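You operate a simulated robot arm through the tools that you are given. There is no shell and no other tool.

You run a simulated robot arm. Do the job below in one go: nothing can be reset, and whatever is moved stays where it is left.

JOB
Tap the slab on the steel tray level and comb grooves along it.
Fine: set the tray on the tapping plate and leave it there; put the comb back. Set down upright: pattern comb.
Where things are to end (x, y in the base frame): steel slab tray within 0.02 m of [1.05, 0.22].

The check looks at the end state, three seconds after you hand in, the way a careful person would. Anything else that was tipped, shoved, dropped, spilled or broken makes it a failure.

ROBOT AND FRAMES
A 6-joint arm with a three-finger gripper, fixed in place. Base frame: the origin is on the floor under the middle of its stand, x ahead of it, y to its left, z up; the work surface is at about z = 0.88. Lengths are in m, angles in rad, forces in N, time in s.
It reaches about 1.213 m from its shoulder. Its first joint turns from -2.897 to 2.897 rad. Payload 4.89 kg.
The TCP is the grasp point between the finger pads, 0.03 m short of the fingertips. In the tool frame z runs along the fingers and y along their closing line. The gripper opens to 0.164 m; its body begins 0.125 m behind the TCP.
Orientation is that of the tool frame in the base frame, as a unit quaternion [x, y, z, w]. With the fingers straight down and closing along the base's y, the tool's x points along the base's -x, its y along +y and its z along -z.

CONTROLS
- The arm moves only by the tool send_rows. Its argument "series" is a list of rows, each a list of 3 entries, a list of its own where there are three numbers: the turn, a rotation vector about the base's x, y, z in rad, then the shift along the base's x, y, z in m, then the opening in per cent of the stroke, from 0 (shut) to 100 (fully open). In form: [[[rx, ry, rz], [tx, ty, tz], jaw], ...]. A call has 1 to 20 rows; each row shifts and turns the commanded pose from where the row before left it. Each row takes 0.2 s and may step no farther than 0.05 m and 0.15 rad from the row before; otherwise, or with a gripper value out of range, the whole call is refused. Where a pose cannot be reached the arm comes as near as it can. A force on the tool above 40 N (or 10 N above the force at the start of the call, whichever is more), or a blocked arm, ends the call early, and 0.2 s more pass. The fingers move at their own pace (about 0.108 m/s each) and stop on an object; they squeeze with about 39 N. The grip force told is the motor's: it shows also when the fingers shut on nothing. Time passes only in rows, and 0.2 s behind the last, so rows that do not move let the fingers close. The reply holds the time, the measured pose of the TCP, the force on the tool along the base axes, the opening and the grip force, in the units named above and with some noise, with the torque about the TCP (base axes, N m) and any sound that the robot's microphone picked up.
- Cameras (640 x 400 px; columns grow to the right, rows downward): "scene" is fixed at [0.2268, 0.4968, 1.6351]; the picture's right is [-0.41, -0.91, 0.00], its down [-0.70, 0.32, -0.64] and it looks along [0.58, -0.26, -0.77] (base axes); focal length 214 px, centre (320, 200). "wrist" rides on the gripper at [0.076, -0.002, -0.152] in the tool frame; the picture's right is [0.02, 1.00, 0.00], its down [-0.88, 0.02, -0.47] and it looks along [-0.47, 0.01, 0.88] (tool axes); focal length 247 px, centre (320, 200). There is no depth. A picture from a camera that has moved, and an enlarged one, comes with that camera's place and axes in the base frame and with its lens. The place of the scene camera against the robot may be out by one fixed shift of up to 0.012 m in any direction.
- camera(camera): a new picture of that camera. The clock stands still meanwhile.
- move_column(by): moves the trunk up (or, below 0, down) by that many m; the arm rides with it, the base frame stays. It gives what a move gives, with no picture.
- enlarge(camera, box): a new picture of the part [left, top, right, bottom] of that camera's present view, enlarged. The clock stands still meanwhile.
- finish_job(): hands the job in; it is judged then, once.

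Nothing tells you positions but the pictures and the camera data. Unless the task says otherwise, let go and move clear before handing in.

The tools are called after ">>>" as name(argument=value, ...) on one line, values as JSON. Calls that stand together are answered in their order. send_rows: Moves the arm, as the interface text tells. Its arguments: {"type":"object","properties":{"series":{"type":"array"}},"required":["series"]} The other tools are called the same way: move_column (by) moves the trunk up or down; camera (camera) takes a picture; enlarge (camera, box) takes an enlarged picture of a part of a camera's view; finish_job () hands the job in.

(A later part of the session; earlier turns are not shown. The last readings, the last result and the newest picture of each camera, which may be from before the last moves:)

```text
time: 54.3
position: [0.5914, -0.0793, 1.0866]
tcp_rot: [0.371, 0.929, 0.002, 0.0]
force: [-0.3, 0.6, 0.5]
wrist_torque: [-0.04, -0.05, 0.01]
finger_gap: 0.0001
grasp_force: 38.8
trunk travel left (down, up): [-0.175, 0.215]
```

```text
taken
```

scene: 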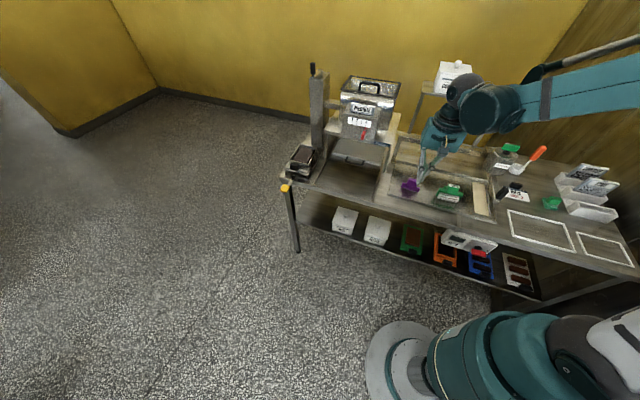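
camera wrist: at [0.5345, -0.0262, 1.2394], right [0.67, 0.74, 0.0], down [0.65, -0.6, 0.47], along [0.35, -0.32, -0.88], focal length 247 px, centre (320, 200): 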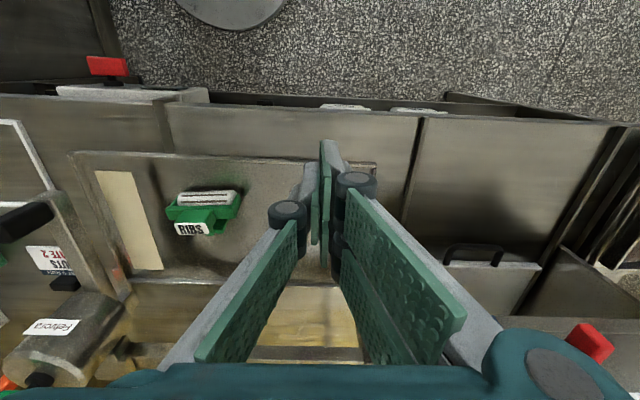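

The closed fingers hide the comb, so I'm opening them to see it.

>>> send_rows(series=[[[0, 0, 0], [0, 0, 0], 60], [[0, 0, 0], [0, 0, 0], 60], [[0, 0, 0], [0, 0, 0], 60]])

>>> camera(camera="wrist")

>>> enlarge(camera="wrist", box=[240, 130, 400, 280])

>>> enlarge(camera="scene", box=[380, 150, 460, 210])

```text
time: 55.1
position: [0.5921, -0.078, 1.0863]
tcp_rot: [0.371, 0.929, 0.003, 0.0]
force: [0.3, 0.3, 0.5]
wrist_torque: [-0.04, 0.0, -0.02]
finger_gap: 0.0982
grasp_force: 0.1
trunk travel left (down, up): [-0.175, 0.215]
```

```text
taken
camera wrist: at [0.5353, -0.0258, 1.2392], right [0.67, 0.74, 0.0], down [0.65, -0.6, 0.47], along [0.35, -0.32, -0.88], focal length 247 px, centre (320, 200)
```

wrist: 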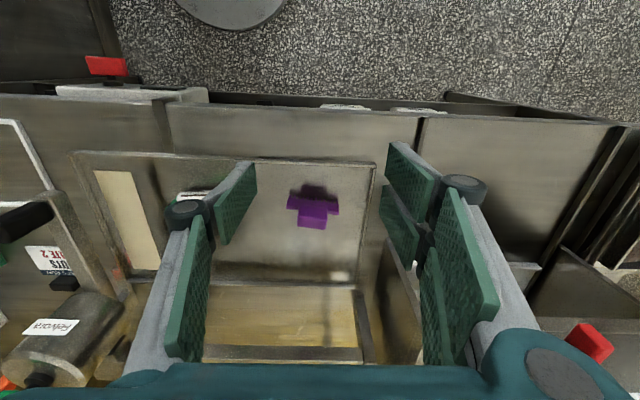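

```text
2.67 times, centred on (320, 205) of wrist
camera zoom: at [0.5353, -0.0258, 1.2392], right [0.67, 0.74, 0.0], down [0.65, -0.6, 0.47], along [0.35, -0.32, -0.88], focal length 659 px, centre (320, 187)
```

zoom: 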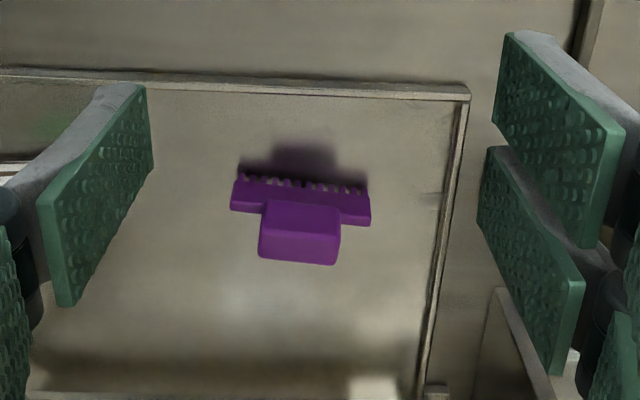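

```text
6.67 times, centred on (420, 180) of scene
camera zoom: at [0.2268, 0.4968, 1.6351], right [-0.41, -0.91, 0.0], down [-0.7, 0.32, -0.64], along [0.58, -0.26, -0.77], focal length 1430 px, centre (-347, 333)
```

zoom: 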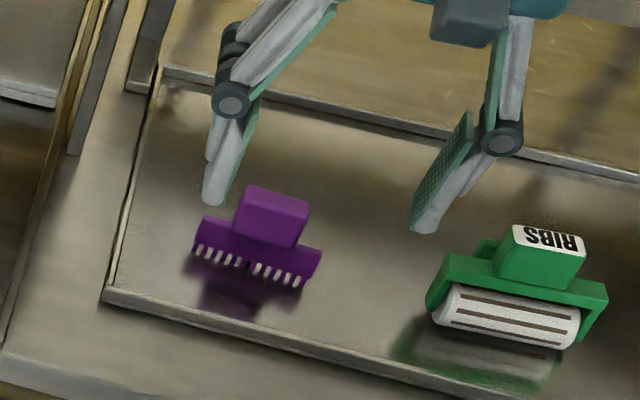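

The comb stands at about (0.668, −0.162), its blade roughly 0.08 m wide along 42°. It has a handle block 0.044 m wide with its top near z 0.945. I'm aligning the gripper across the handle with a slight lean and moving above it.

>>> send_rows(series=[[[0, 0, -0.0785], [0, 0, 0], 44], [[-0.093, -0.0835, 0], [0.0192, -0.0211, -0.0154], 44], [[-0.093, -0.0835, 0], [0.0192, -0.0211, -0.0154], 44], [[0, 0, 0], [0.0192, -0.0211, -0.0154], 44], [[0, 0, 0], [0, 0, 0], 44]])

>>> camera(camera="wrist")

>>> enlarge(camera="wrist", box=[240, 100, 400, 250])

```text
time: 56.3
position: [0.6489, -0.1444, 1.0383]
tcp_rot: [0.405, 0.906, -0.049, 0.115]
force: [-0.6, -0.1, -0.5]
wrist_torque: [0.01, -0.02, -0.01]
finger_gap: 0.0721
grasp_force: 0.0
trunk travel left (down, up): [-0.175, 0.215]
```

```text
taken
camera wrist: at [0.574, -0.0608, 1.1685], right [0.73, 0.68, 0.0], down [0.5, -0.54, 0.68], along [0.46, -0.49, -0.74], focal length 247 px, centre (320, 200)
```

wrist: 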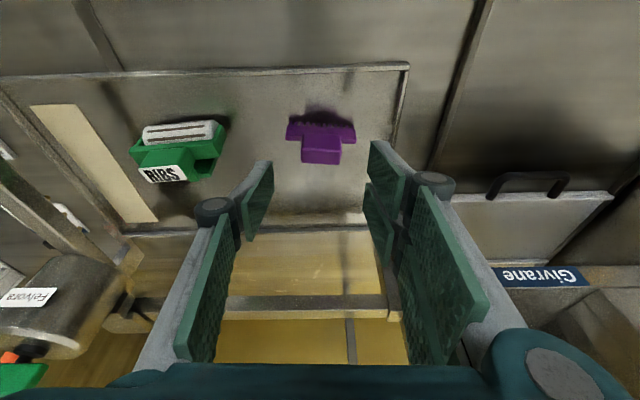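

```text
2.67 times, centred on (320, 175) of wrist
camera zoom: at [0.574, -0.0608, 1.1685], right [0.73, 0.68, 0.0], down [0.5, -0.54, 0.68], along [0.46, -0.49, -0.74], focal length 659 px, centre (320, 267)
```

zoom: 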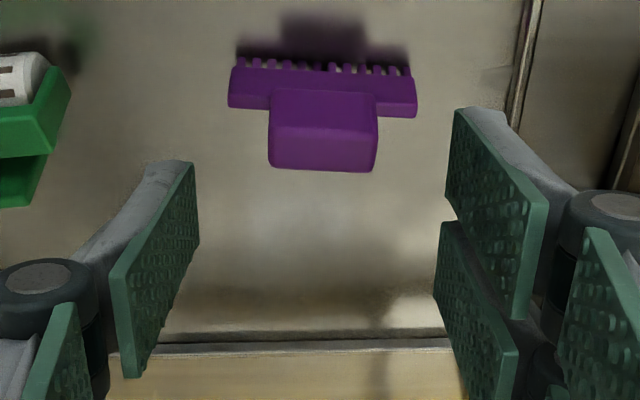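

The comb's blade angle is nearer 39.5°, so I'm trimming the yaw slightly. I'll descend along the tool axis to just above the grip height.

>>> send_rows(series=[[[0, 0, -0.04], [0.0063, -0.005, -0.03], 44], [[0, 0, 0], [0.0063, -0.005, -0.03], 44], [[0, 0, 0], [0.0063, -0.005, -0.025], 44], [[0, 0, 0], [0, 0, 0], 44]])

>>> camera(camera="wrist")

>>> enlarge(camera="wrist", box=[240, 100, 400, 250])

>>> enlarge(camera="scene", box=[370, 140, 460, 210])

```text
time: 57.3
position: [0.6685, -0.1593, 0.9513]
tcp_rot: [0.422, 0.898, -0.052, 0.113]
force: [1.1, -0.5, 0.0]
wrist_torque: [0.0, 0.05, -0.01]
finger_gap: 0.0719
grasp_force: 0.0
trunk travel left (down, up): [-0.175, 0.215]
```

```text
taken
camera wrist: at [0.5963, -0.0723, 1.0815], right [0.76, 0.65, 0.0], down [0.48, -0.56, 0.68], along [0.44, -0.51, -0.74], focal length 247 px, centre (320, 200)
```

wrist: 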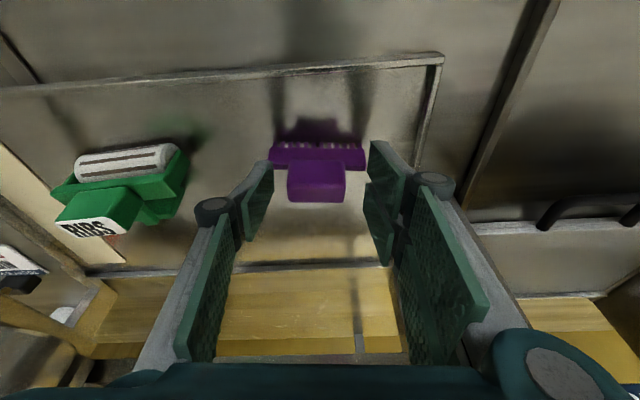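

```text
2.67 times, centred on (320, 175) of wrist
camera zoom: at [0.5963, -0.0723, 1.0815], right [0.76, 0.65, 0.0], down [0.48, -0.56, 0.68], along [0.44, -0.51, -0.74], focal length 659 px, centre (320, 267)
```

zoom: 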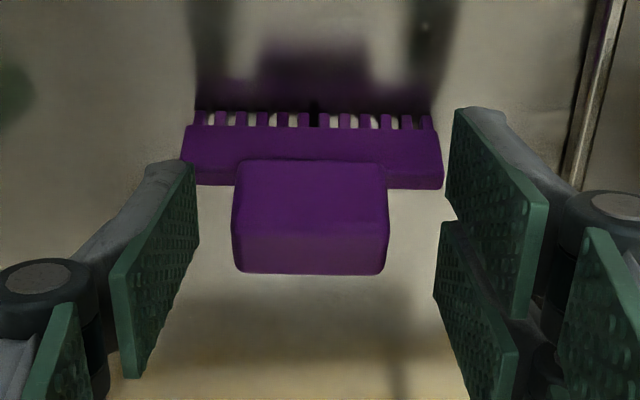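

```text
5.71 times, centred on (415, 175) of scene
camera zoom: at [0.2268, 0.4968, 1.6351], right [-0.41, -0.91, 0.0], down [-0.7, 0.32, -0.64], along [0.58, -0.26, -0.77], focal length 1226 px, centre (-223, 343)
```

zoom: 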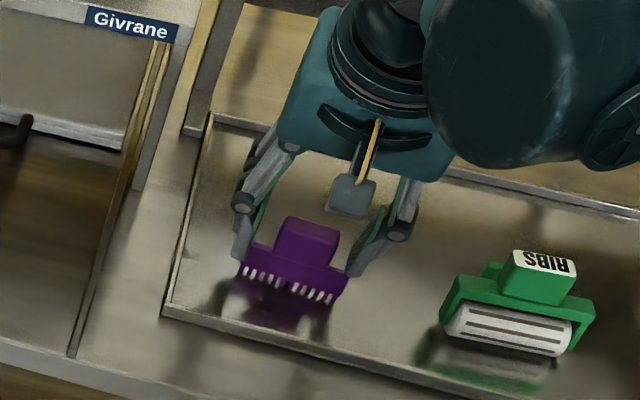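

The fingers straddle the handle, a few millimetres off-centre. I'm nudging sideways and down a little, then closing.

>>> send_rows(series=[[[0, 0, 0], [-0.0025, -0.002, 0], 44], [[0, 0, 0], [0.001, -0.001, -0.007], 44], [[0, 0, 0], [0, 0, 0], 34], [[0, 0, 0], [0, 0, 0], 30]])

>>> enlarge(camera="wrist", box=[240, 100, 400, 250])

```text
time: 58.3
position: [0.6665, -0.1619, 0.9438]
tcp_rot: [0.423, 0.898, -0.051, 0.113]
force: [0.5, 0.4, -0.1]
wrist_torque: [-0.04, 0.03, 0.0]
finger_gap: 0.0496
grasp_force: 0.3
trunk travel left (down, up): [-0.175, 0.215]
```

```text
2.67 times, centred on (320, 175) of wrist
camera zoom: at [0.5946, -0.0752, 1.0748], right [0.76, 0.65, 0.0], down [0.48, -0.56, 0.68], along [0.44, -0.51, -0.74], focal length 659 px, centre (320, 267)
```

zoom: 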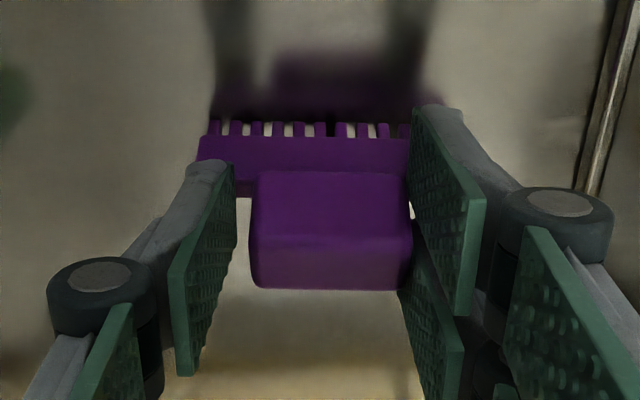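

The handle is now slightly right of centre, so I'm trimming back about 2.5 mm and then closing fully.

>>> send_rows(series=[[[0, 0, 0], [0.0019, 0.0016, 0], 30], [[0, 0, 0], [0, 0, 0], 30], [[0, 0, 0], [0, 0, 0], 0], [[0, 0, 0], [0, 0, 0], 0], [[0, 0, 0], [0, 0, 0], 0]])

>>> camera(camera="wrist")

>>> enlarge(camera="wrist", box=[240, 100, 400, 250])

>>> enlarge(camera="scene", box=[370, 140, 460, 210])

```text
time: 59.5
position: [0.6696, -0.1603, 0.9456]
tcp_rot: [0.422, 0.898, -0.051, 0.114]
force: [1.1, 0.0, 2.9]
wrist_torque: [-0.01, 0.03, -0.01]
finger_gap: 0.0431
grasp_force: 39.4
trunk travel left (down, up): [-0.175, 0.215]
```

```text
taken
camera wrist: at [0.5962, -0.0736, 1.0749], right [0.76, 0.65, 0.0], down [0.48, -0.56, 0.68], along [0.44, -0.51, -0.74], focal length 247 px, centre (320, 200)
```

wrist: 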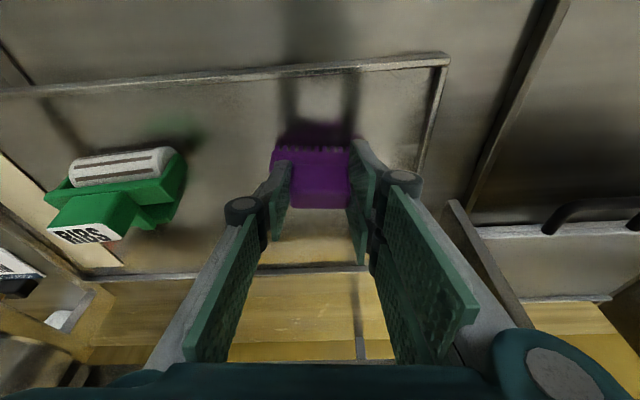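

```text
2.67 times, centred on (320, 175) of wrist
camera zoom: at [0.5962, -0.0736, 1.0749], right [0.76, 0.65, 0.0], down [0.48, -0.56, 0.68], along [0.44, -0.51, -0.74], focal length 659 px, centre (320, 267)
```

zoom: 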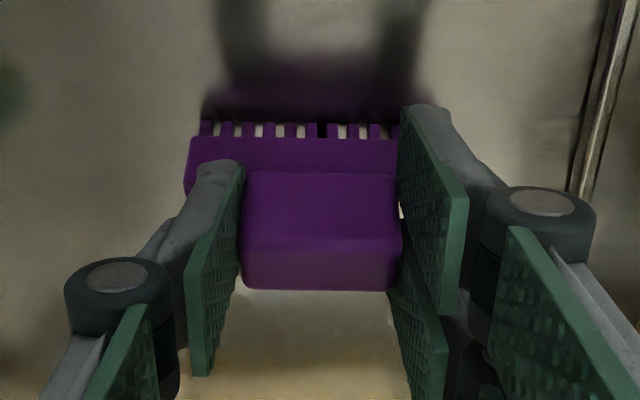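

```text
5.71 times, centred on (415, 175) of scene
camera zoom: at [0.2268, 0.4968, 1.6351], right [-0.41, -0.91, 0.0], down [-0.7, 0.32, -0.64], along [0.58, -0.26, -0.77], focal length 1226 px, centre (-223, 343)
```

zoom: 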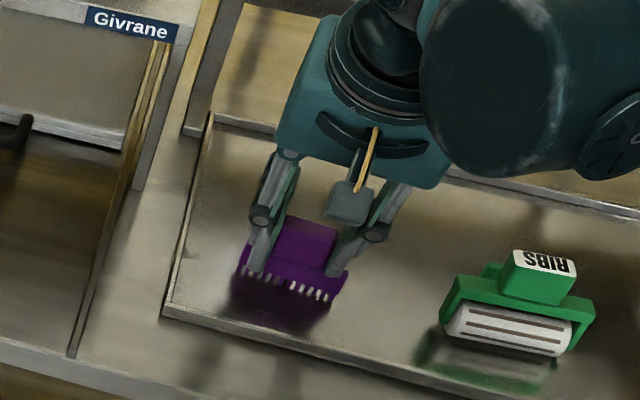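

The comb is held, with a gap of 0.043 m. I'm lifting it straight up and checking it stays upright.

>>> send_rows(series=[[[0, 0, 0], [0, 0, 0.01], 0], [[0, 0, 0], [0, 0, 0.02], 0], [[0, 0, 0], [0, 0, 0.03], 0], [[0, 0, 0], [0, 0, 0.04], 0], [[0, 0, 0], [0, 0, 0.03], 0], [[0, 0, 0], [0, 0, 0], 0]])

>>> enlarge(camera="wrist", box=[240, 100, 400, 250])

>>> enlarge(camera="scene", box=[370, 100, 460, 210])

```text
time: 60.9
position: [0.6664, -0.1599, 1.0753]
tcp_rot: [0.423, 0.898, -0.051, 0.113]
force: [0.4, 0.7, -1.3]
wrist_torque: [0.0, -0.04, 0.0]
finger_gap: 0.0433
grasp_force: 38.7
trunk travel left (down, up): [-0.175, 0.215]
```

```text
2.67 times, centred on (320, 175) of wrist
camera zoom: at [0.5943, -0.0738, 1.2048], right [0.76, 0.65, 0.0], down [0.48, -0.56, 0.68], along [0.44, -0.51, -0.74], focal length 659 px, centre (320, 267)
```

zoom: 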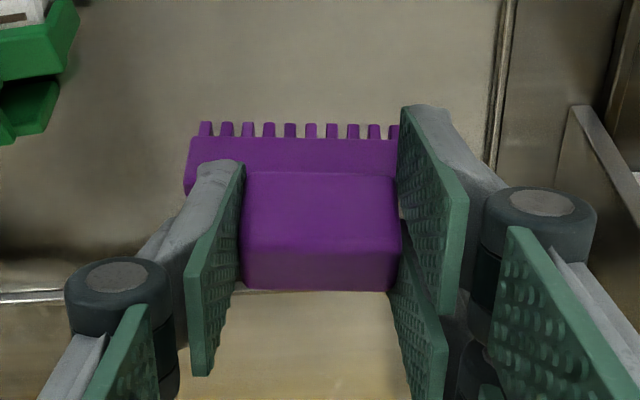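

```text
3.64 times, centred on (415, 155) of scene
camera zoom: at [0.2268, 0.4968, 1.6351], right [-0.41, -0.91, 0.0], down [-0.7, 0.32, -0.64], along [0.58, -0.26, -0.77], focal length 780 px, centre (-26, 364)
```

zoom: 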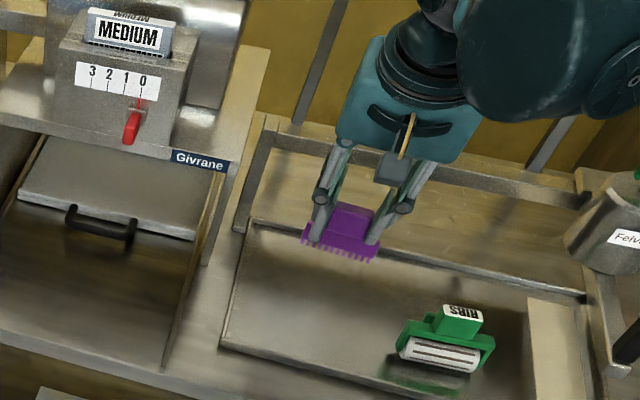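

The comb is held upright; it has ten teeth. I'm carrying it out front, clear of the hood, then along to the tapping plate, turning the yaw to match the tray on the way.

>>> send_rows(series=[[[0, 0, 0.03], [-0.0327, 0.0309, 0.005], 0], [[0, 0, 0.03], [-0.0327, 0.0309, 0.005], 0], [[0, 0, 0.03], [-0.0327, 0.0309, 0.005], 0], [[0, 0, 0.025], [-0.0327, 0.0309, 0.005], 0], [[0, 0, 0], [0.0309, 0.0327, 0], 0], [[0, 0, 0], [0.0309, 0.0327, 0], 0], [[0, 0, 0], [0.0309, 0.0327, 0], 0], [[0, 0, 0], [0.0309, 0.0327, 0], 0], [[0, 0, 0], [0.0309, 0.0327, 0], 0], [[0, 0, 0], [0.0309, 0.0327, 0], 0], [[0, 0, 0], [0.0309, 0.0327, 0], 0], [[0, 0, 0], [0.0309, 0.0327, 0], 0], [[0, 0, 0], [0.0309, 0.0327, 0], 0], [[0, 0, 0], [0.0309, 0.0327, 0], 0], [[0, 0, 0], [0.0309, 0.0327, 0], 0], [[0, 0, 0], [0.0309, 0.0327, 0], 0], [[0, 0, 0], [0, 0, 0], 0]])

>>> camera(camera="wrist")

>>> camera(camera="scene")

```text
time: 64.5
position: [0.907, 0.3593, 1.0966]
tcp_rot: [0.37, 0.921, -0.046, 0.116]
force: [0.1, 0.6, -0.8]
wrist_torque: [-0.05, 0.07, -0.02]
finger_gap: 0.0432
grasp_force: 38.9
trunk travel left (down, up): [-0.175, 0.215]
```

```text
taken
camera wrist: at [0.8256, 0.4366, 1.2262], right [0.68, 0.74, 0.0], down [0.54, -0.5, 0.68], along [0.5, -0.46, -0.74], focal length 247 px, centre (320, 200)
```

wrist: 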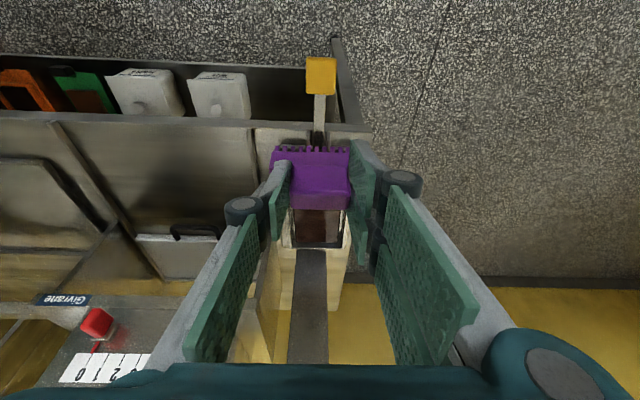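

```text
taken
```

scene: 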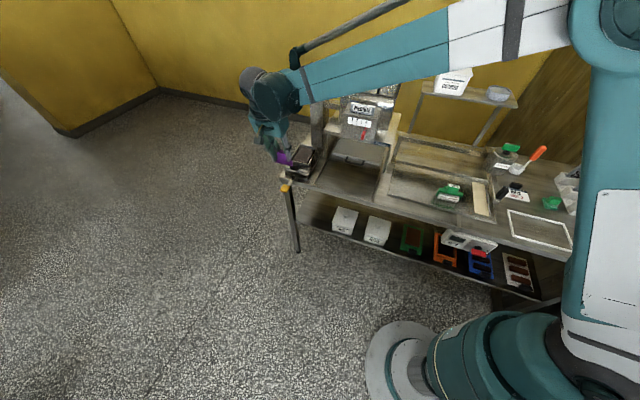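

The comb is lined up in front of the plate. I'm moving in over the slab at hover height, and watching that the arm can reach.

>>> send_rows(series=[[[0, 0, 0], [0.024, -0.0234, 0], 0], [[0, 0, 0], [0.029, -0.0282, 0], 0], [[0, 0, 0], [0.029, -0.0282, 0], 0], [[0, 0, 0], [0.029, -0.0282, 0], 0], [[0, 0, 0], [0.024, -0.0234, 0], 0], [[0, 0, 0], [0.01, -0.0096, 0], 0], [[0, 0, 0], [0, 0, 0], 0]])

>>> camera(camera="wrist")

>>> enlarge(camera="wrist", box=[220, 90, 420, 290])

>>> enlarge(camera="scene", box=[270, 60, 390, 200])

```text
time: 66.1
position: [1.0522, 0.2156, 1.0978]
tcp_rot: [0.371, 0.92, -0.045, 0.116]
force: [-0.7, 0.2, -2.0]
wrist_torque: [0.0, 0.06, -0.02]
finger_gap: 0.0432
grasp_force: 38.7
trunk travel left (down, up): [-0.175, 0.215]
```

```text
taken
camera wrist: at [0.9712, 0.2928, 1.2267], right [0.68, 0.74, 0.0], down [0.54, -0.5, 0.68], along [0.5, -0.46, -0.74], focal length 247 px, centre (320, 200)
```

wrist: 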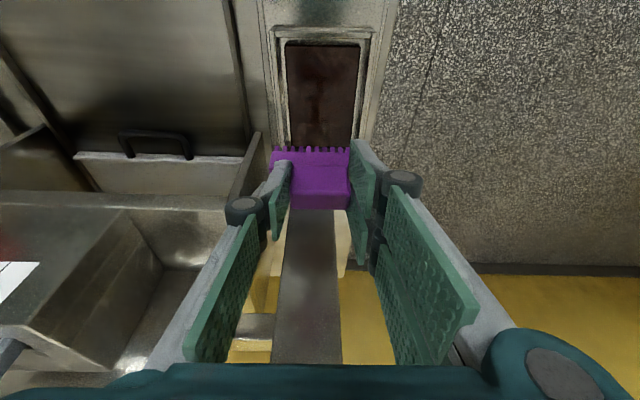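

```text
2.00 times, centred on (320, 190) of wrist
camera zoom: at [0.9712, 0.2928, 1.2267], right [0.68, 0.74, 0.0], down [0.54, -0.5, 0.68], along [0.5, -0.46, -0.74], focal length 494 px, centre (320, 220)
```

zoom: 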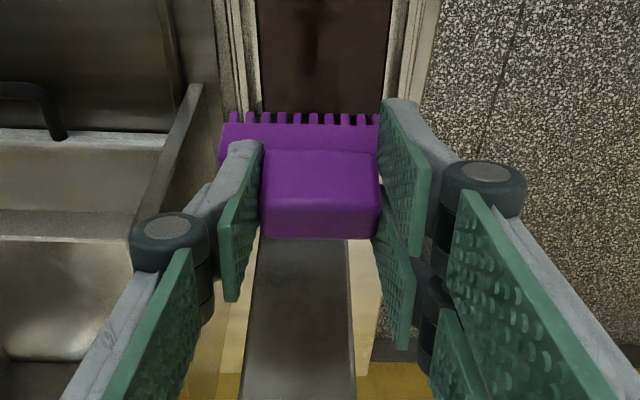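

```text
2.86 times, centred on (330, 130) of scene
camera zoom: at [0.2268, 0.4968, 1.6351], right [-0.41, -0.91, 0.0], down [-0.7, 0.32, -0.64], along [0.58, -0.26, -0.77], focal length 613 px, centre (291, 400)
```

zoom: 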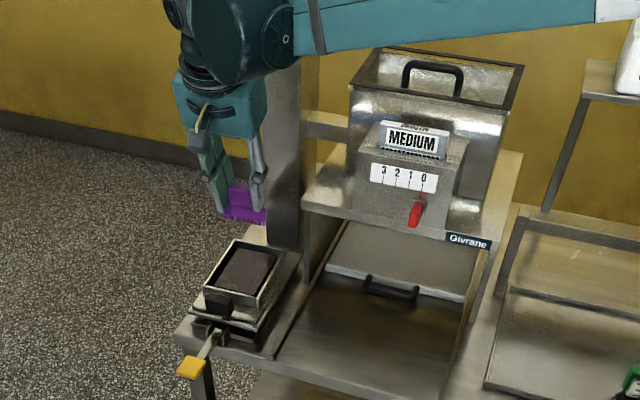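

The arm reaches the slab comfortably, and the comb is centred to within about 3.5 mm. I'm shifting sideways to centre it, moving to the back end of the slab and coming down part way to check clearances.

>>> send_rows(series=[[[0, 0, 0], [0.0175, -0.014, 0], 0], [[0, 0, 0], [0.0176, -0.0141, 0], 0], [[0, 0, 0], [0, 0, -0.03], 0], [[0, 0, 0], [0, 0, -0.03], 0], [[0, 0, 0], [0, 0, 0], 0]])

>>> enlarge(camera="wrist", box=[220, 60, 420, 260])

>>> enlarge(camera="scene", box=[290, 115, 350, 185])

```text
time: 67.3
position: [1.0886, 0.1867, 1.0348]
tcp_rot: [0.371, 0.92, -0.045, 0.116]
force: [-0.5, -0.3, -1.4]
wrist_torque: [-0.02, 0.08, -0.01]
finger_gap: 0.0429
grasp_force: 39.5
trunk travel left (down, up): [-0.175, 0.215]
```

```text
2.00 times, centred on (320, 160) of wrist
camera zoom: at [1.0079, 0.2646, 1.1648], right [0.68, 0.74, 0.0], down [0.54, -0.5, 0.68], along [0.5, -0.46, -0.74], focal length 494 px, centre (320, 280)
```

zoom: 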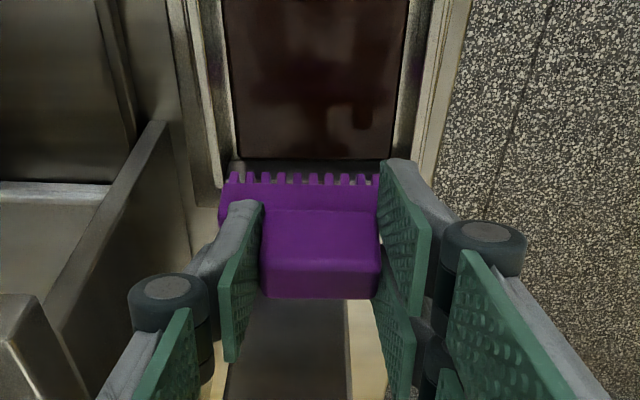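

```text
5.71 times, centred on (320, 150) of scene
camera zoom: at [0.2268, 0.4968, 1.6351], right [-0.41, -0.91, 0.0], down [-0.7, 0.32, -0.64], along [0.58, -0.26, -0.77], focal length 1226 px, centre (320, 486)
```

zoom: 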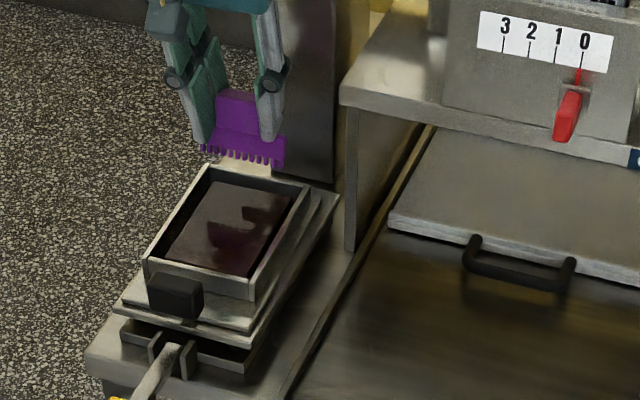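

The comb is over the back end of the slab with clearance to the rim. I'm moving 8 mm further back with a 1.5 mm centring trim, and lowering to just above the surface.

>>> send_rows(series=[[[0, 0, 0], [0.0048, -0.0066, 0], 0], [[0, 0, 0], [0, 0, -0.025], 0], [[0, 0, 0], [0, 0, -0.018], 0], [[0, 0, 0], [0, 0, 0], 0]])

>>> enlarge(camera="wrist", box=[220, 60, 420, 260])

>>> enlarge(camera="scene", box=[290, 115, 350, 185])

```text
time: 68.3
position: [1.0919, 0.1803, 0.995]
tcp_rot: [0.37, 0.921, -0.044, 0.117]
force: [2.3, 2.2, 17.7]
wrist_torque: [-0.04, -0.18, 0.0]
finger_gap: 0.0433
grasp_force: 39.0
trunk travel left (down, up): [-0.175, 0.215]
```

```text
2.00 times, centred on (320, 160) of wrist
camera zoom: at [1.0114, 0.2571, 1.124], right [0.68, 0.74, 0.0], down [0.54, -0.5, 0.68], along [0.5, -0.46, -0.74], focal length 494 px, centre (320, 280)
```

zoom: 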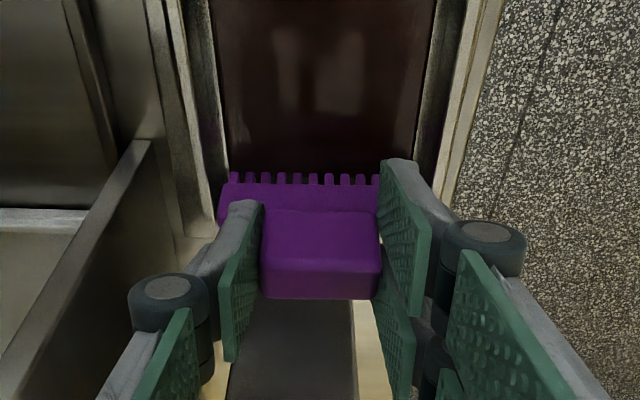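

```text
5.71 times, centred on (320, 150) of scene
camera zoom: at [0.2268, 0.4968, 1.6351], right [-0.41, -0.91, 0.0], down [-0.7, 0.32, -0.64], along [0.58, -0.26, -0.77], focal length 1226 px, centre (320, 486)
```

zoom: 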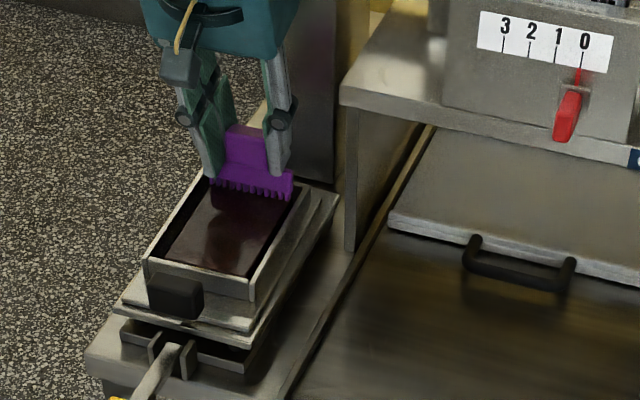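

I feel contact at TCP z ≈ 0.995, slightly higher than I expected for the slab surface. Before dragging I'm easing off and checking whether the blade touches the slab or a rim wall.

>>> send_rows(series=[[[0, 0, 0], [0, 0, 0.005], 0], [[0, 0, 0], [0, 0, 0], 0]])

>>> enlarge(camera="scene", box=[300, 130, 345, 170])

>>> enlarge(camera="wrist", box=[250, 100, 390, 200])

```text
time: 68.9
position: [1.0919, 0.1801, 0.9979]
tcp_rot: [0.371, 0.92, -0.045, 0.116]
force: [0.1, -1.0, -0.7]
wrist_torque: [0.03, -0.04, 0.03]
finger_gap: 0.0432
grasp_force: 39.2
trunk travel left (down, up): [-0.175, 0.215]
```

```text
10.00 times, centred on (322, 150) of scene
camera zoom: at [0.2268, 0.4968, 1.6351], right [-0.41, -0.91, 0.0], down [-0.7, 0.32, -0.64], along [0.58, -0.26, -0.77], focal length 2145 px, centre (295, 700)
```

zoom: 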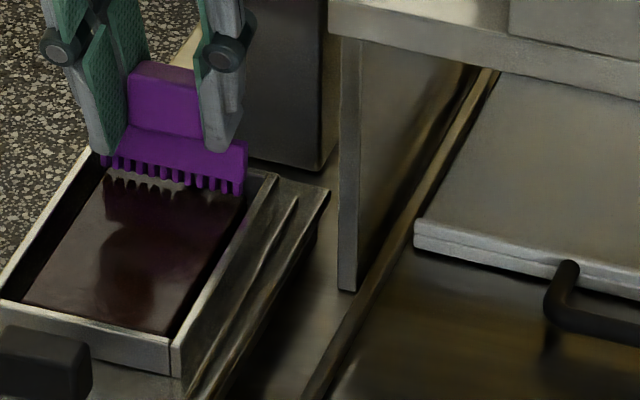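

```text
4.00 times, centred on (320, 150) of wrist
camera zoom: at [1.0113, 0.2575, 1.1281], right [0.68, 0.74, 0.0], down [0.54, -0.5, 0.68], along [0.5, -0.46, -0.74], focal length 988 px, centre (320, 400)
```

zoom: 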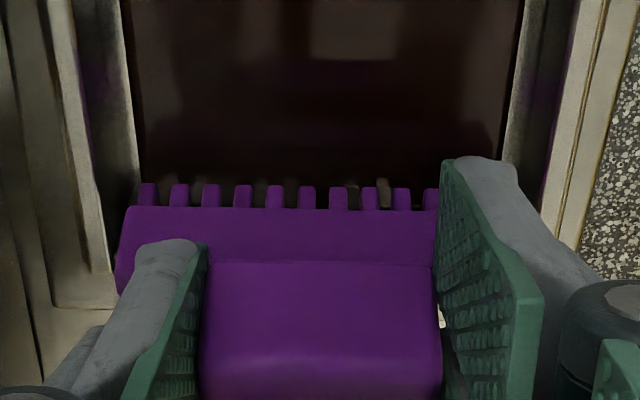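

The teeth are hovering over the slab itself with their reflection just below them, so the contact was the slab surface near rim height. I'm lowering again to a light press.

>>> send_rows(series=[[[0, 0, 0], [0, 0, -0.002], 0], [[0, 0, 0], [0, 0, -0.0015], 0], [[0, 0, 0], [0, 0, 0], 0]])

>>> enlarge(camera="scene", box=[300, 130, 345, 170])

```text
time: 69.7
position: [1.0922, 0.1803, 0.9951]
tcp_rot: [0.371, 0.92, -0.044, 0.116]
force: [1.0, -0.5, 5.0]
wrist_torque: [-0.05, -0.05, 0.01]
finger_gap: 0.0432
grasp_force: 39.3
trunk travel left (down, up): [-0.175, 0.215]
```

```text
10.00 times, centred on (322, 150) of scene
camera zoom: at [0.2268, 0.4968, 1.6351], right [-0.41, -0.91, 0.0], down [-0.7, 0.32, -0.64], along [0.58, -0.26, -0.77], focal length 2145 px, centre (295, 700)
```

zoom: 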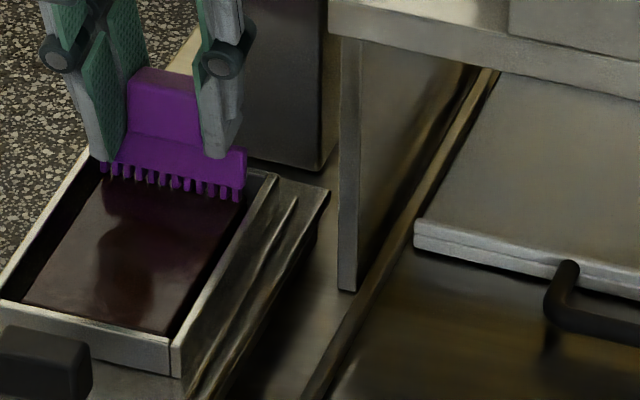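

The teeth sit on the slab at about 5 N. I'm adding a touch of pressure and drawing the comb steadily toward the handle end, along the slab's length.

>>> send_rows(series=[[[0, 0, 0], [0, 0, -0.001], 0], [[0, 0, 0], [-0.00722, 0.00692, 0], 0], [[0, 0, 0], [-0.00722, 0.00692, 0], 0], [[0, 0, 0], [-0.00722, 0.00692, 0], 0], [[0, 0, 0], [0, 0, 0], 0]])

>>> enlarge(camera="scene", box=[300, 130, 345, 170])

>>> enlarge(camera="wrist", box=[220, 60, 420, 260])

```text
time: 70.9
position: [1.0713, 0.2002, 0.9944]
tcp_rot: [0.371, 0.92, -0.044, 0.117]
force: [4.8, -7.4, 17.2]
wrist_torque: [-0.42, -0.36, 0.11]
finger_gap: 0.043
grasp_force: 39.1
trunk travel left (down, up): [-0.175, 0.215]
```

```text
10.00 times, centred on (322, 150) of scene
camera zoom: at [0.2268, 0.4968, 1.6351], right [-0.41, -0.91, 0.0], down [-0.7, 0.32, -0.64], along [0.58, -0.26, -0.77], focal length 2145 px, centre (295, 700)
```

zoom: 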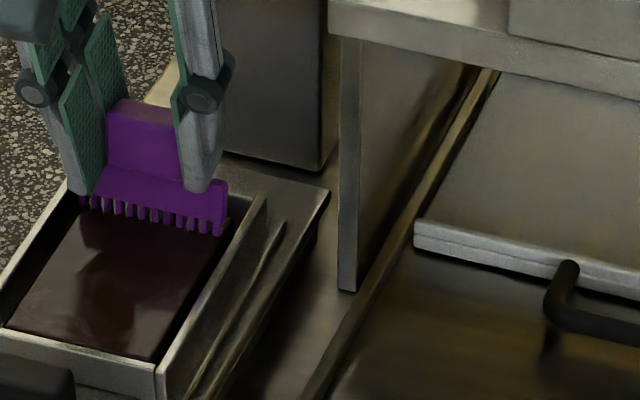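

```text
2.00 times, centred on (320, 160) of wrist
camera zoom: at [0.99, 0.278, 1.124], right [0.68, 0.74, 0.0], down [0.54, -0.5, 0.68], along [0.5, -0.46, -0.74], focal length 494 px, centre (320, 280)
```

zoom: 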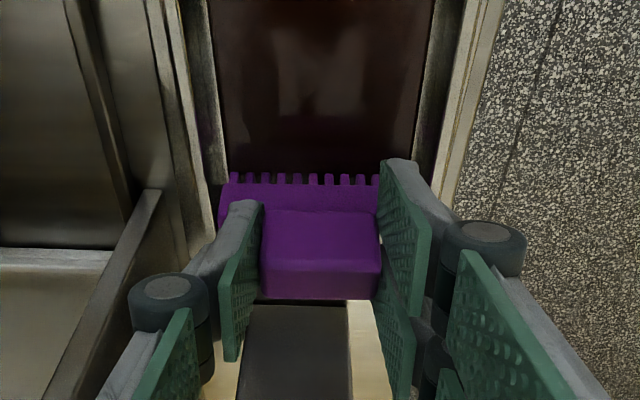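

The tray crept along with the comb because I pressed too hard, about 17 N. I'm lifting the comb off and looking at the slab and tray position before going on.

>>> send_rows(series=[[[0, 0, 0], [0, 0, 0.01], 0], [[0, 0, 0], [0, 0, 0.04], 0], [[0, 0, 0], [0, 0, 0.04], 0], [[0, 0, 0], [-0.02, 0.02, 0.02], 0], [[0, 0, 0], [0, 0, 0], 0]])

>>> camera(camera="wrist")

>>> enlarge(camera="scene", box=[295, 130, 345, 180])

```text
time: 72.1
position: [1.0508, 0.2224, 1.1043]
tcp_rot: [0.369, 0.921, -0.043, 0.116]
force: [-0.5, -0.6, -0.8]
wrist_torque: [0.08, -0.04, 0.01]
finger_gap: 0.0431
grasp_force: 39.2
trunk travel left (down, up): [-0.175, 0.215]
```

```text
taken
camera wrist: at [0.9689, 0.2989, 1.2336], right [0.68, 0.74, 0.0], down [0.54, -0.5, 0.68], along [0.5, -0.46, -0.74], focal length 247 px, centre (320, 200)
```

wrist: 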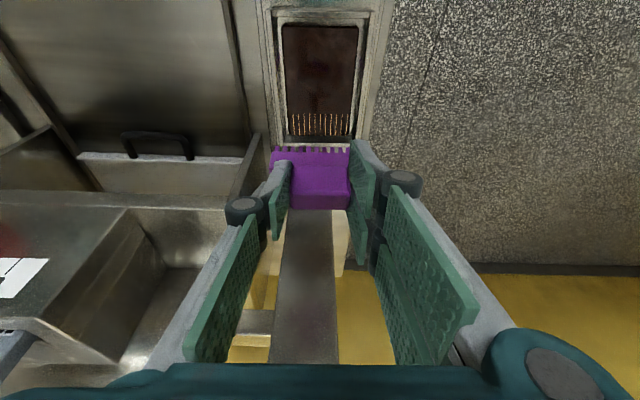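

```text
8.00 times, centred on (320, 155) of scene
camera zoom: at [0.2268, 0.4968, 1.6351], right [-0.41, -0.91, 0.0], down [-0.7, 0.32, -0.64], along [0.58, -0.26, -0.77], focal length 1716 px, centre (320, 560)
```

zoom: 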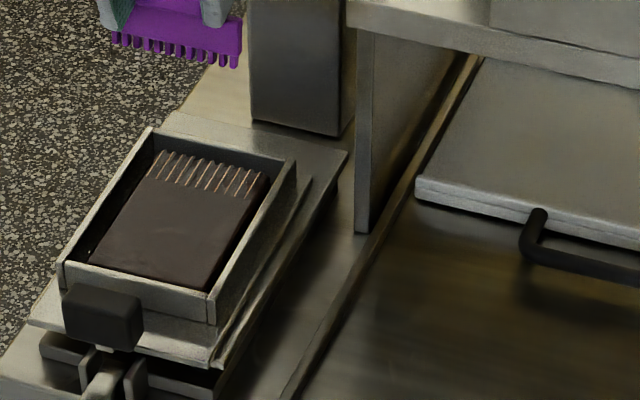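

Grooves have formed over the back part of the slab, so the combing works, but the tray has slid about 0.02 m toward the front. My idea is to comb the rest in the opposite direction with lighter pressure, so any drift brings the tray back. First a closer look.

>>> enlarge(camera="wrist", box=[250, 0, 390, 150])

>>> enlarge(camera="scene", box=[298, 142, 328, 172])

```text
2.67 times, centred on (320, 75) of wrist
camera zoom: at [0.9689, 0.2989, 1.2336], right [0.68, 0.74, 0.0], down [0.54, -0.5, 0.68], along [0.5, -0.46, -0.74], focal length 659 px, centre (320, 533)
```

zoom: 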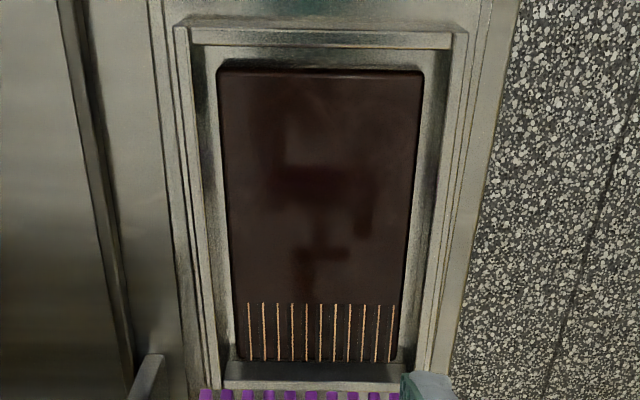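

```text
13.33 times, centred on (313, 157) of scene
camera zoom: at [0.2268, 0.4968, 1.6351], right [-0.41, -0.91, 0.0], down [-0.7, 0.32, -0.64], along [0.58, -0.26, -0.77], focal length 2860 px, centre (413, 773)
```

zoom: 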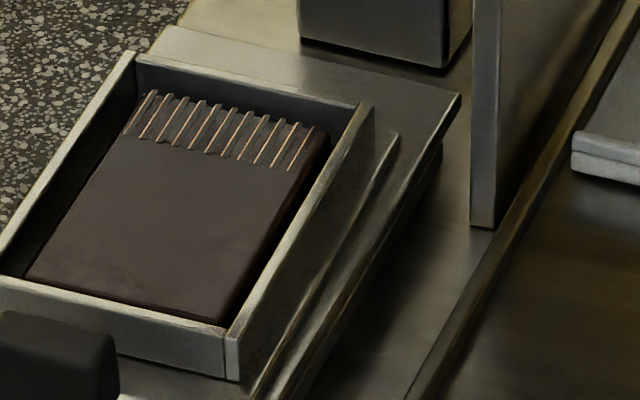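

Eleven grooves cover the last quarter at the back, and the tray sits about 0.015 m short of the target toward the front. I'm going to the front end of the slab, same sideways line, for a light stroke toward the back.

>>> send_rows(series=[[[0, 0, 0], [-0.025, 0.0232, 0], 0], [[0, 0, 0], [-0.0249, 0.0231, 0], 0], [[0, 0, 0], [0, 0, -0.035], 0], [[0, 0, 0], [0, 0, -0.035], 0], [[0, 0, 0], [0, 0, -0.03], 0], [[0, 0, 0], [0, 0, 0], 0]])

>>> enlarge(camera="wrist", box=[220, 60, 420, 260])

>>> enlarge(camera="scene", box=[290, 130, 340, 180])

```text
time: 73.5
position: [1.0022, 0.2657, 1.0017]
tcp_rot: [0.37, 0.921, -0.045, 0.116]
force: [0.3, -0.8, -0.4]
wrist_torque: [-0.01, 0.04, -0.03]
finger_gap: 0.043
grasp_force: 39.0
trunk travel left (down, up): [-0.175, 0.215]
```

```text
2.00 times, centred on (320, 160) of wrist
camera zoom: at [0.92, 0.3429, 1.1321], right [0.68, 0.74, 0.0], down [0.54, -0.5, 0.68], along [0.5, -0.46, -0.74], focal length 494 px, centre (320, 280)
```

zoom: 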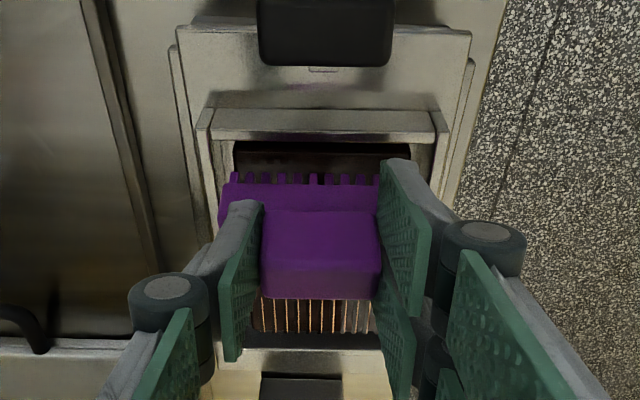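

```text
8.00 times, centred on (315, 155) of scene
camera zoom: at [0.2268, 0.4968, 1.6351], right [-0.41, -0.91, 0.0], down [-0.7, 0.32, -0.64], along [0.58, -0.26, -0.77], focal length 1716 px, centre (360, 560)
```

zoom: 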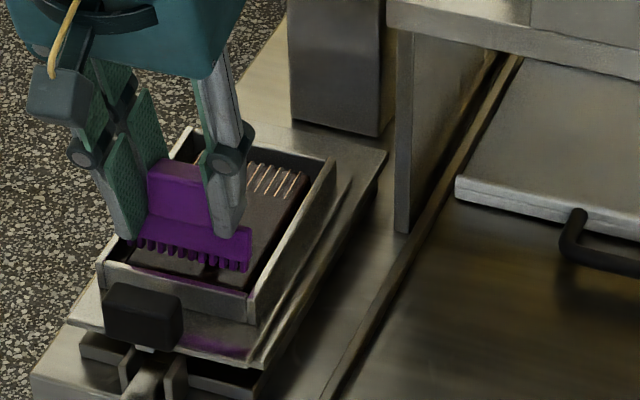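

>>> send_rows(series=[[[0, 0, 0], [0, 0, -0.004], 0], [[0, 0, 0], [0, 0, -0.002], 0], [[0, 0, 0], [0, 0, 0], 0]])

```text
time: 74.3
position: [1.0001, 0.2664, 0.9975]
tcp_rot: [0.371, 0.92, -0.045, 0.116]
force: [-0.4, 0.1, -0.5]
wrist_torque: [-0.02, -0.03, 0.02]
finger_gap: 0.043
grasp_force: 38.9
trunk travel left (down, up): [-0.175, 0.215]
```

>>> send_rows(series=[[[0, 0, 0], [0, 0, -0.0015], 0], [[0, 0, 0], [0, 0, 0], 0]])

```text
time: 74.9
position: [1.0017, 0.2673, 0.9943]
tcp_rot: [0.37, 0.921, -0.045, 0.116]
force: [0.2, 0.4, 0.0]
wrist_torque: [0.0, 0.01, -0.03]
finger_gap: 0.0434
grasp_force: 39.2
trunk travel left (down, up): [-0.175, 0.215]
```

>>> send_rows(series=[[[0, 0, 0], [0, 0, -0.001], 0], [[0, 0, 0], [0, 0, 0], 0]])

```text
time: 75.5
position: [1.0016, 0.2672, 0.9945]
tcp_rot: [0.37, 0.921, -0.045, 0.116]
force: [1.1, -0.1, 3.8]
wrist_torque: [-0.1, -0.02, -0.02]
finger_gap: 0.0435
grasp_force: 39.6
trunk travel left (down, up): [-0.175, 0.215]
```

The contact is light now, about 4.5 N. I'm drawing the comb toward the back in short strokes and checking force and tray position.

>>> send_rows(series=[[[0, 0, 0], [0.0072, -0.0069, 0], 0], [[0, 0, 0], [0.0072, -0.0069, 0], 0], [[0, 0, 0], [0.0072, -0.0069, 0], 0], [[0, 0, 0], [0, 0, 0], 0]])

>>> enlarge(camera="scene", box=[290, 130, 340, 180])

>>> enlarge(camera="wrist", box=[220, 60, 420, 260])

```text
time: 76.5
position: [1.0227, 0.2482, 0.9947]
tcp_rot: [0.371, 0.92, -0.044, 0.117]
force: [-2.7, 0.2, 8.2]
wrist_torque: [-0.08, 0.08, 0.0]
finger_gap: 0.0431
grasp_force: 39.0
trunk travel left (down, up): [-0.175, 0.215]
```

```text
8.00 times, centred on (315, 155) of scene
camera zoom: at [0.2268, 0.4968, 1.6351], right [-0.41, -0.91, 0.0], down [-0.7, 0.32, -0.64], along [0.58, -0.26, -0.77], focal length 1716 px, centre (360, 560)
```

zoom: 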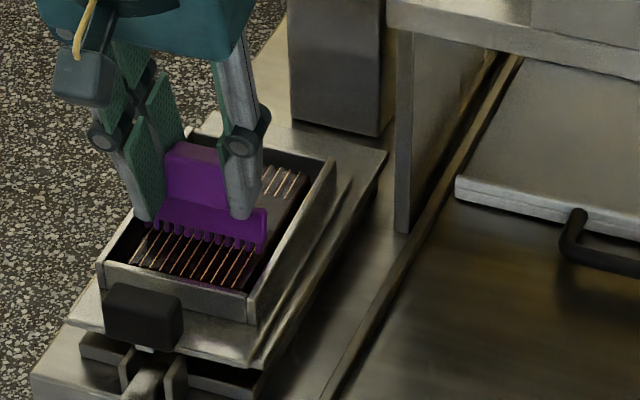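

```text
2.00 times, centred on (320, 160) of wrist
camera zoom: at [0.941, 0.3248, 1.1242], right [0.68, 0.74, 0.0], down [0.54, -0.5, 0.68], along [0.5, -0.46, -0.74], focal length 494 px, centre (320, 280)
```

zoom: 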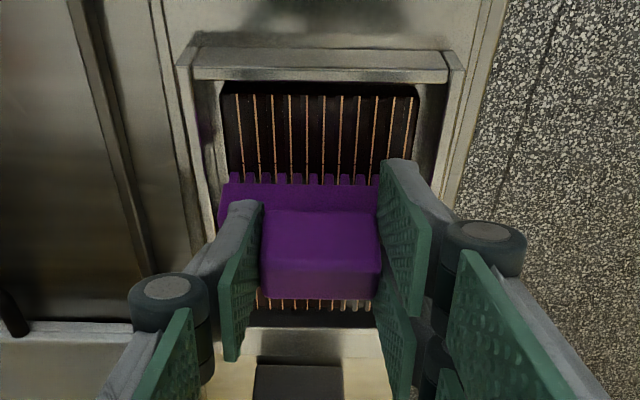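

The tray held still and clean grooves are forming behind the comb. I'm continuing the stroke toward the back grooves.

>>> send_rows(series=[[[0, 0, 0], [0.0072, -0.0069, 0], 0], [[0, 0, 0], [0.0072, -0.0069, 0], 0], [[0, 0, 0], [0.0072, -0.0069, 0], 0], [[0, 0, 0], [0, 0, 0], 0]])

>>> enlarge(camera="scene", box=[290, 130, 340, 180])

```text
time: 77.5
position: [1.0441, 0.2255, 0.9954]
tcp_rot: [0.37, 0.921, -0.044, 0.116]
force: [-0.3, -0.9, 0.8]
wrist_torque: [-0.06, -0.01, -0.01]
finger_gap: 0.0432
grasp_force: 38.9
trunk travel left (down, up): [-0.175, 0.215]
```

```text
8.00 times, centred on (315, 155) of scene
camera zoom: at [0.2268, 0.4968, 1.6351], right [-0.41, -0.91, 0.0], down [-0.7, 0.32, -0.64], along [0.58, -0.26, -0.77], focal length 1716 px, centre (360, 560)
```

zoom: 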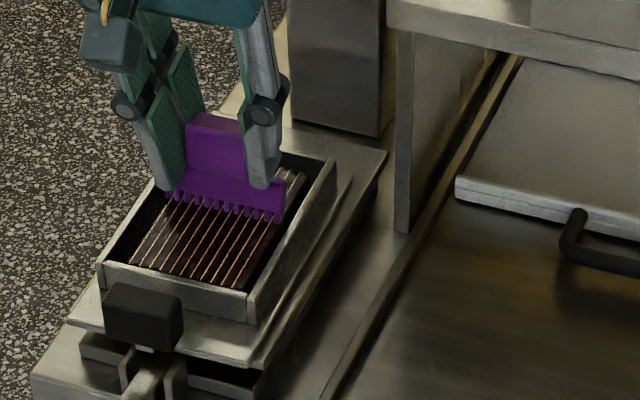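

>>> send_rows(series=[[[0, 0, 0], [0.0072, -0.0069, -0.0008], 0], [[0, 0, 0], [0.0072, -0.0069, 0], 0], [[0, 0, 0], [0.0072, -0.0069, 0], 0], [[0, 0, 0], [0.0072, -0.0069, 0], 0], [[0, 0, 0], [0, 0, 0], 0]])

>>> enlarge(camera="scene", box=[290, 130, 340, 180])

>>> enlarge(camera="wrist", box=[220, 60, 420, 260])

```text
time: 78.7
position: [1.0732, 0.1998, 0.9943]
tcp_rot: [0.37, 0.921, -0.044, 0.117]
force: [-3.0, 4.6, 9.2]
wrist_torque: [0.09, 0.14, 0.02]
finger_gap: 0.0434
grasp_force: 39.3
trunk travel left (down, up): [-0.175, 0.215]
```

```text
8.00 times, centred on (315, 155) of scene
camera zoom: at [0.2268, 0.4968, 1.6351], right [-0.41, -0.91, 0.0], down [-0.7, 0.32, -0.64], along [0.58, -0.26, -0.77], focal length 1716 px, centre (360, 560)
```

zoom: 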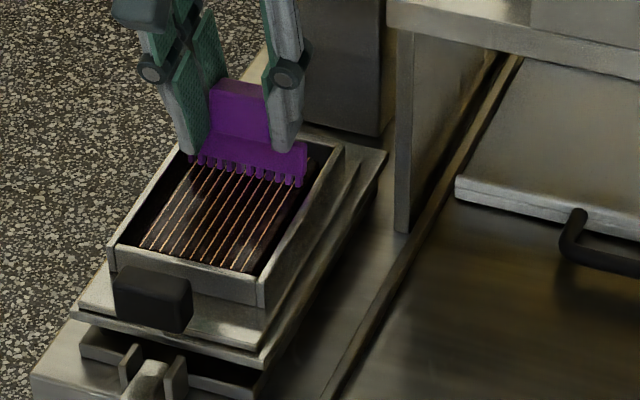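

```text
2.00 times, centred on (320, 160) of wrist
camera zoom: at [0.9911, 0.2768, 1.1242], right [0.68, 0.74, 0.0], down [0.54, -0.5, 0.68], along [0.5, -0.46, -0.74], focal length 494 px, centre (320, 280)
```

zoom: 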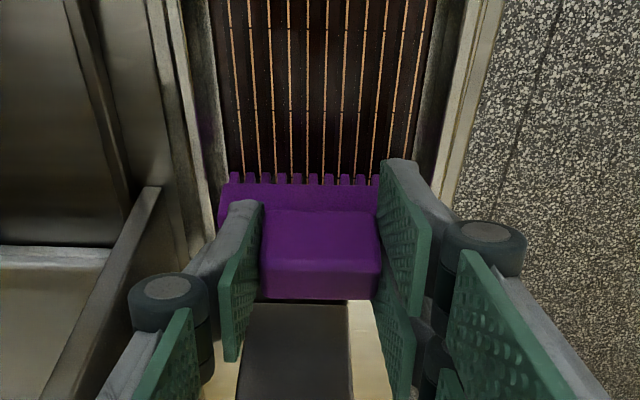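

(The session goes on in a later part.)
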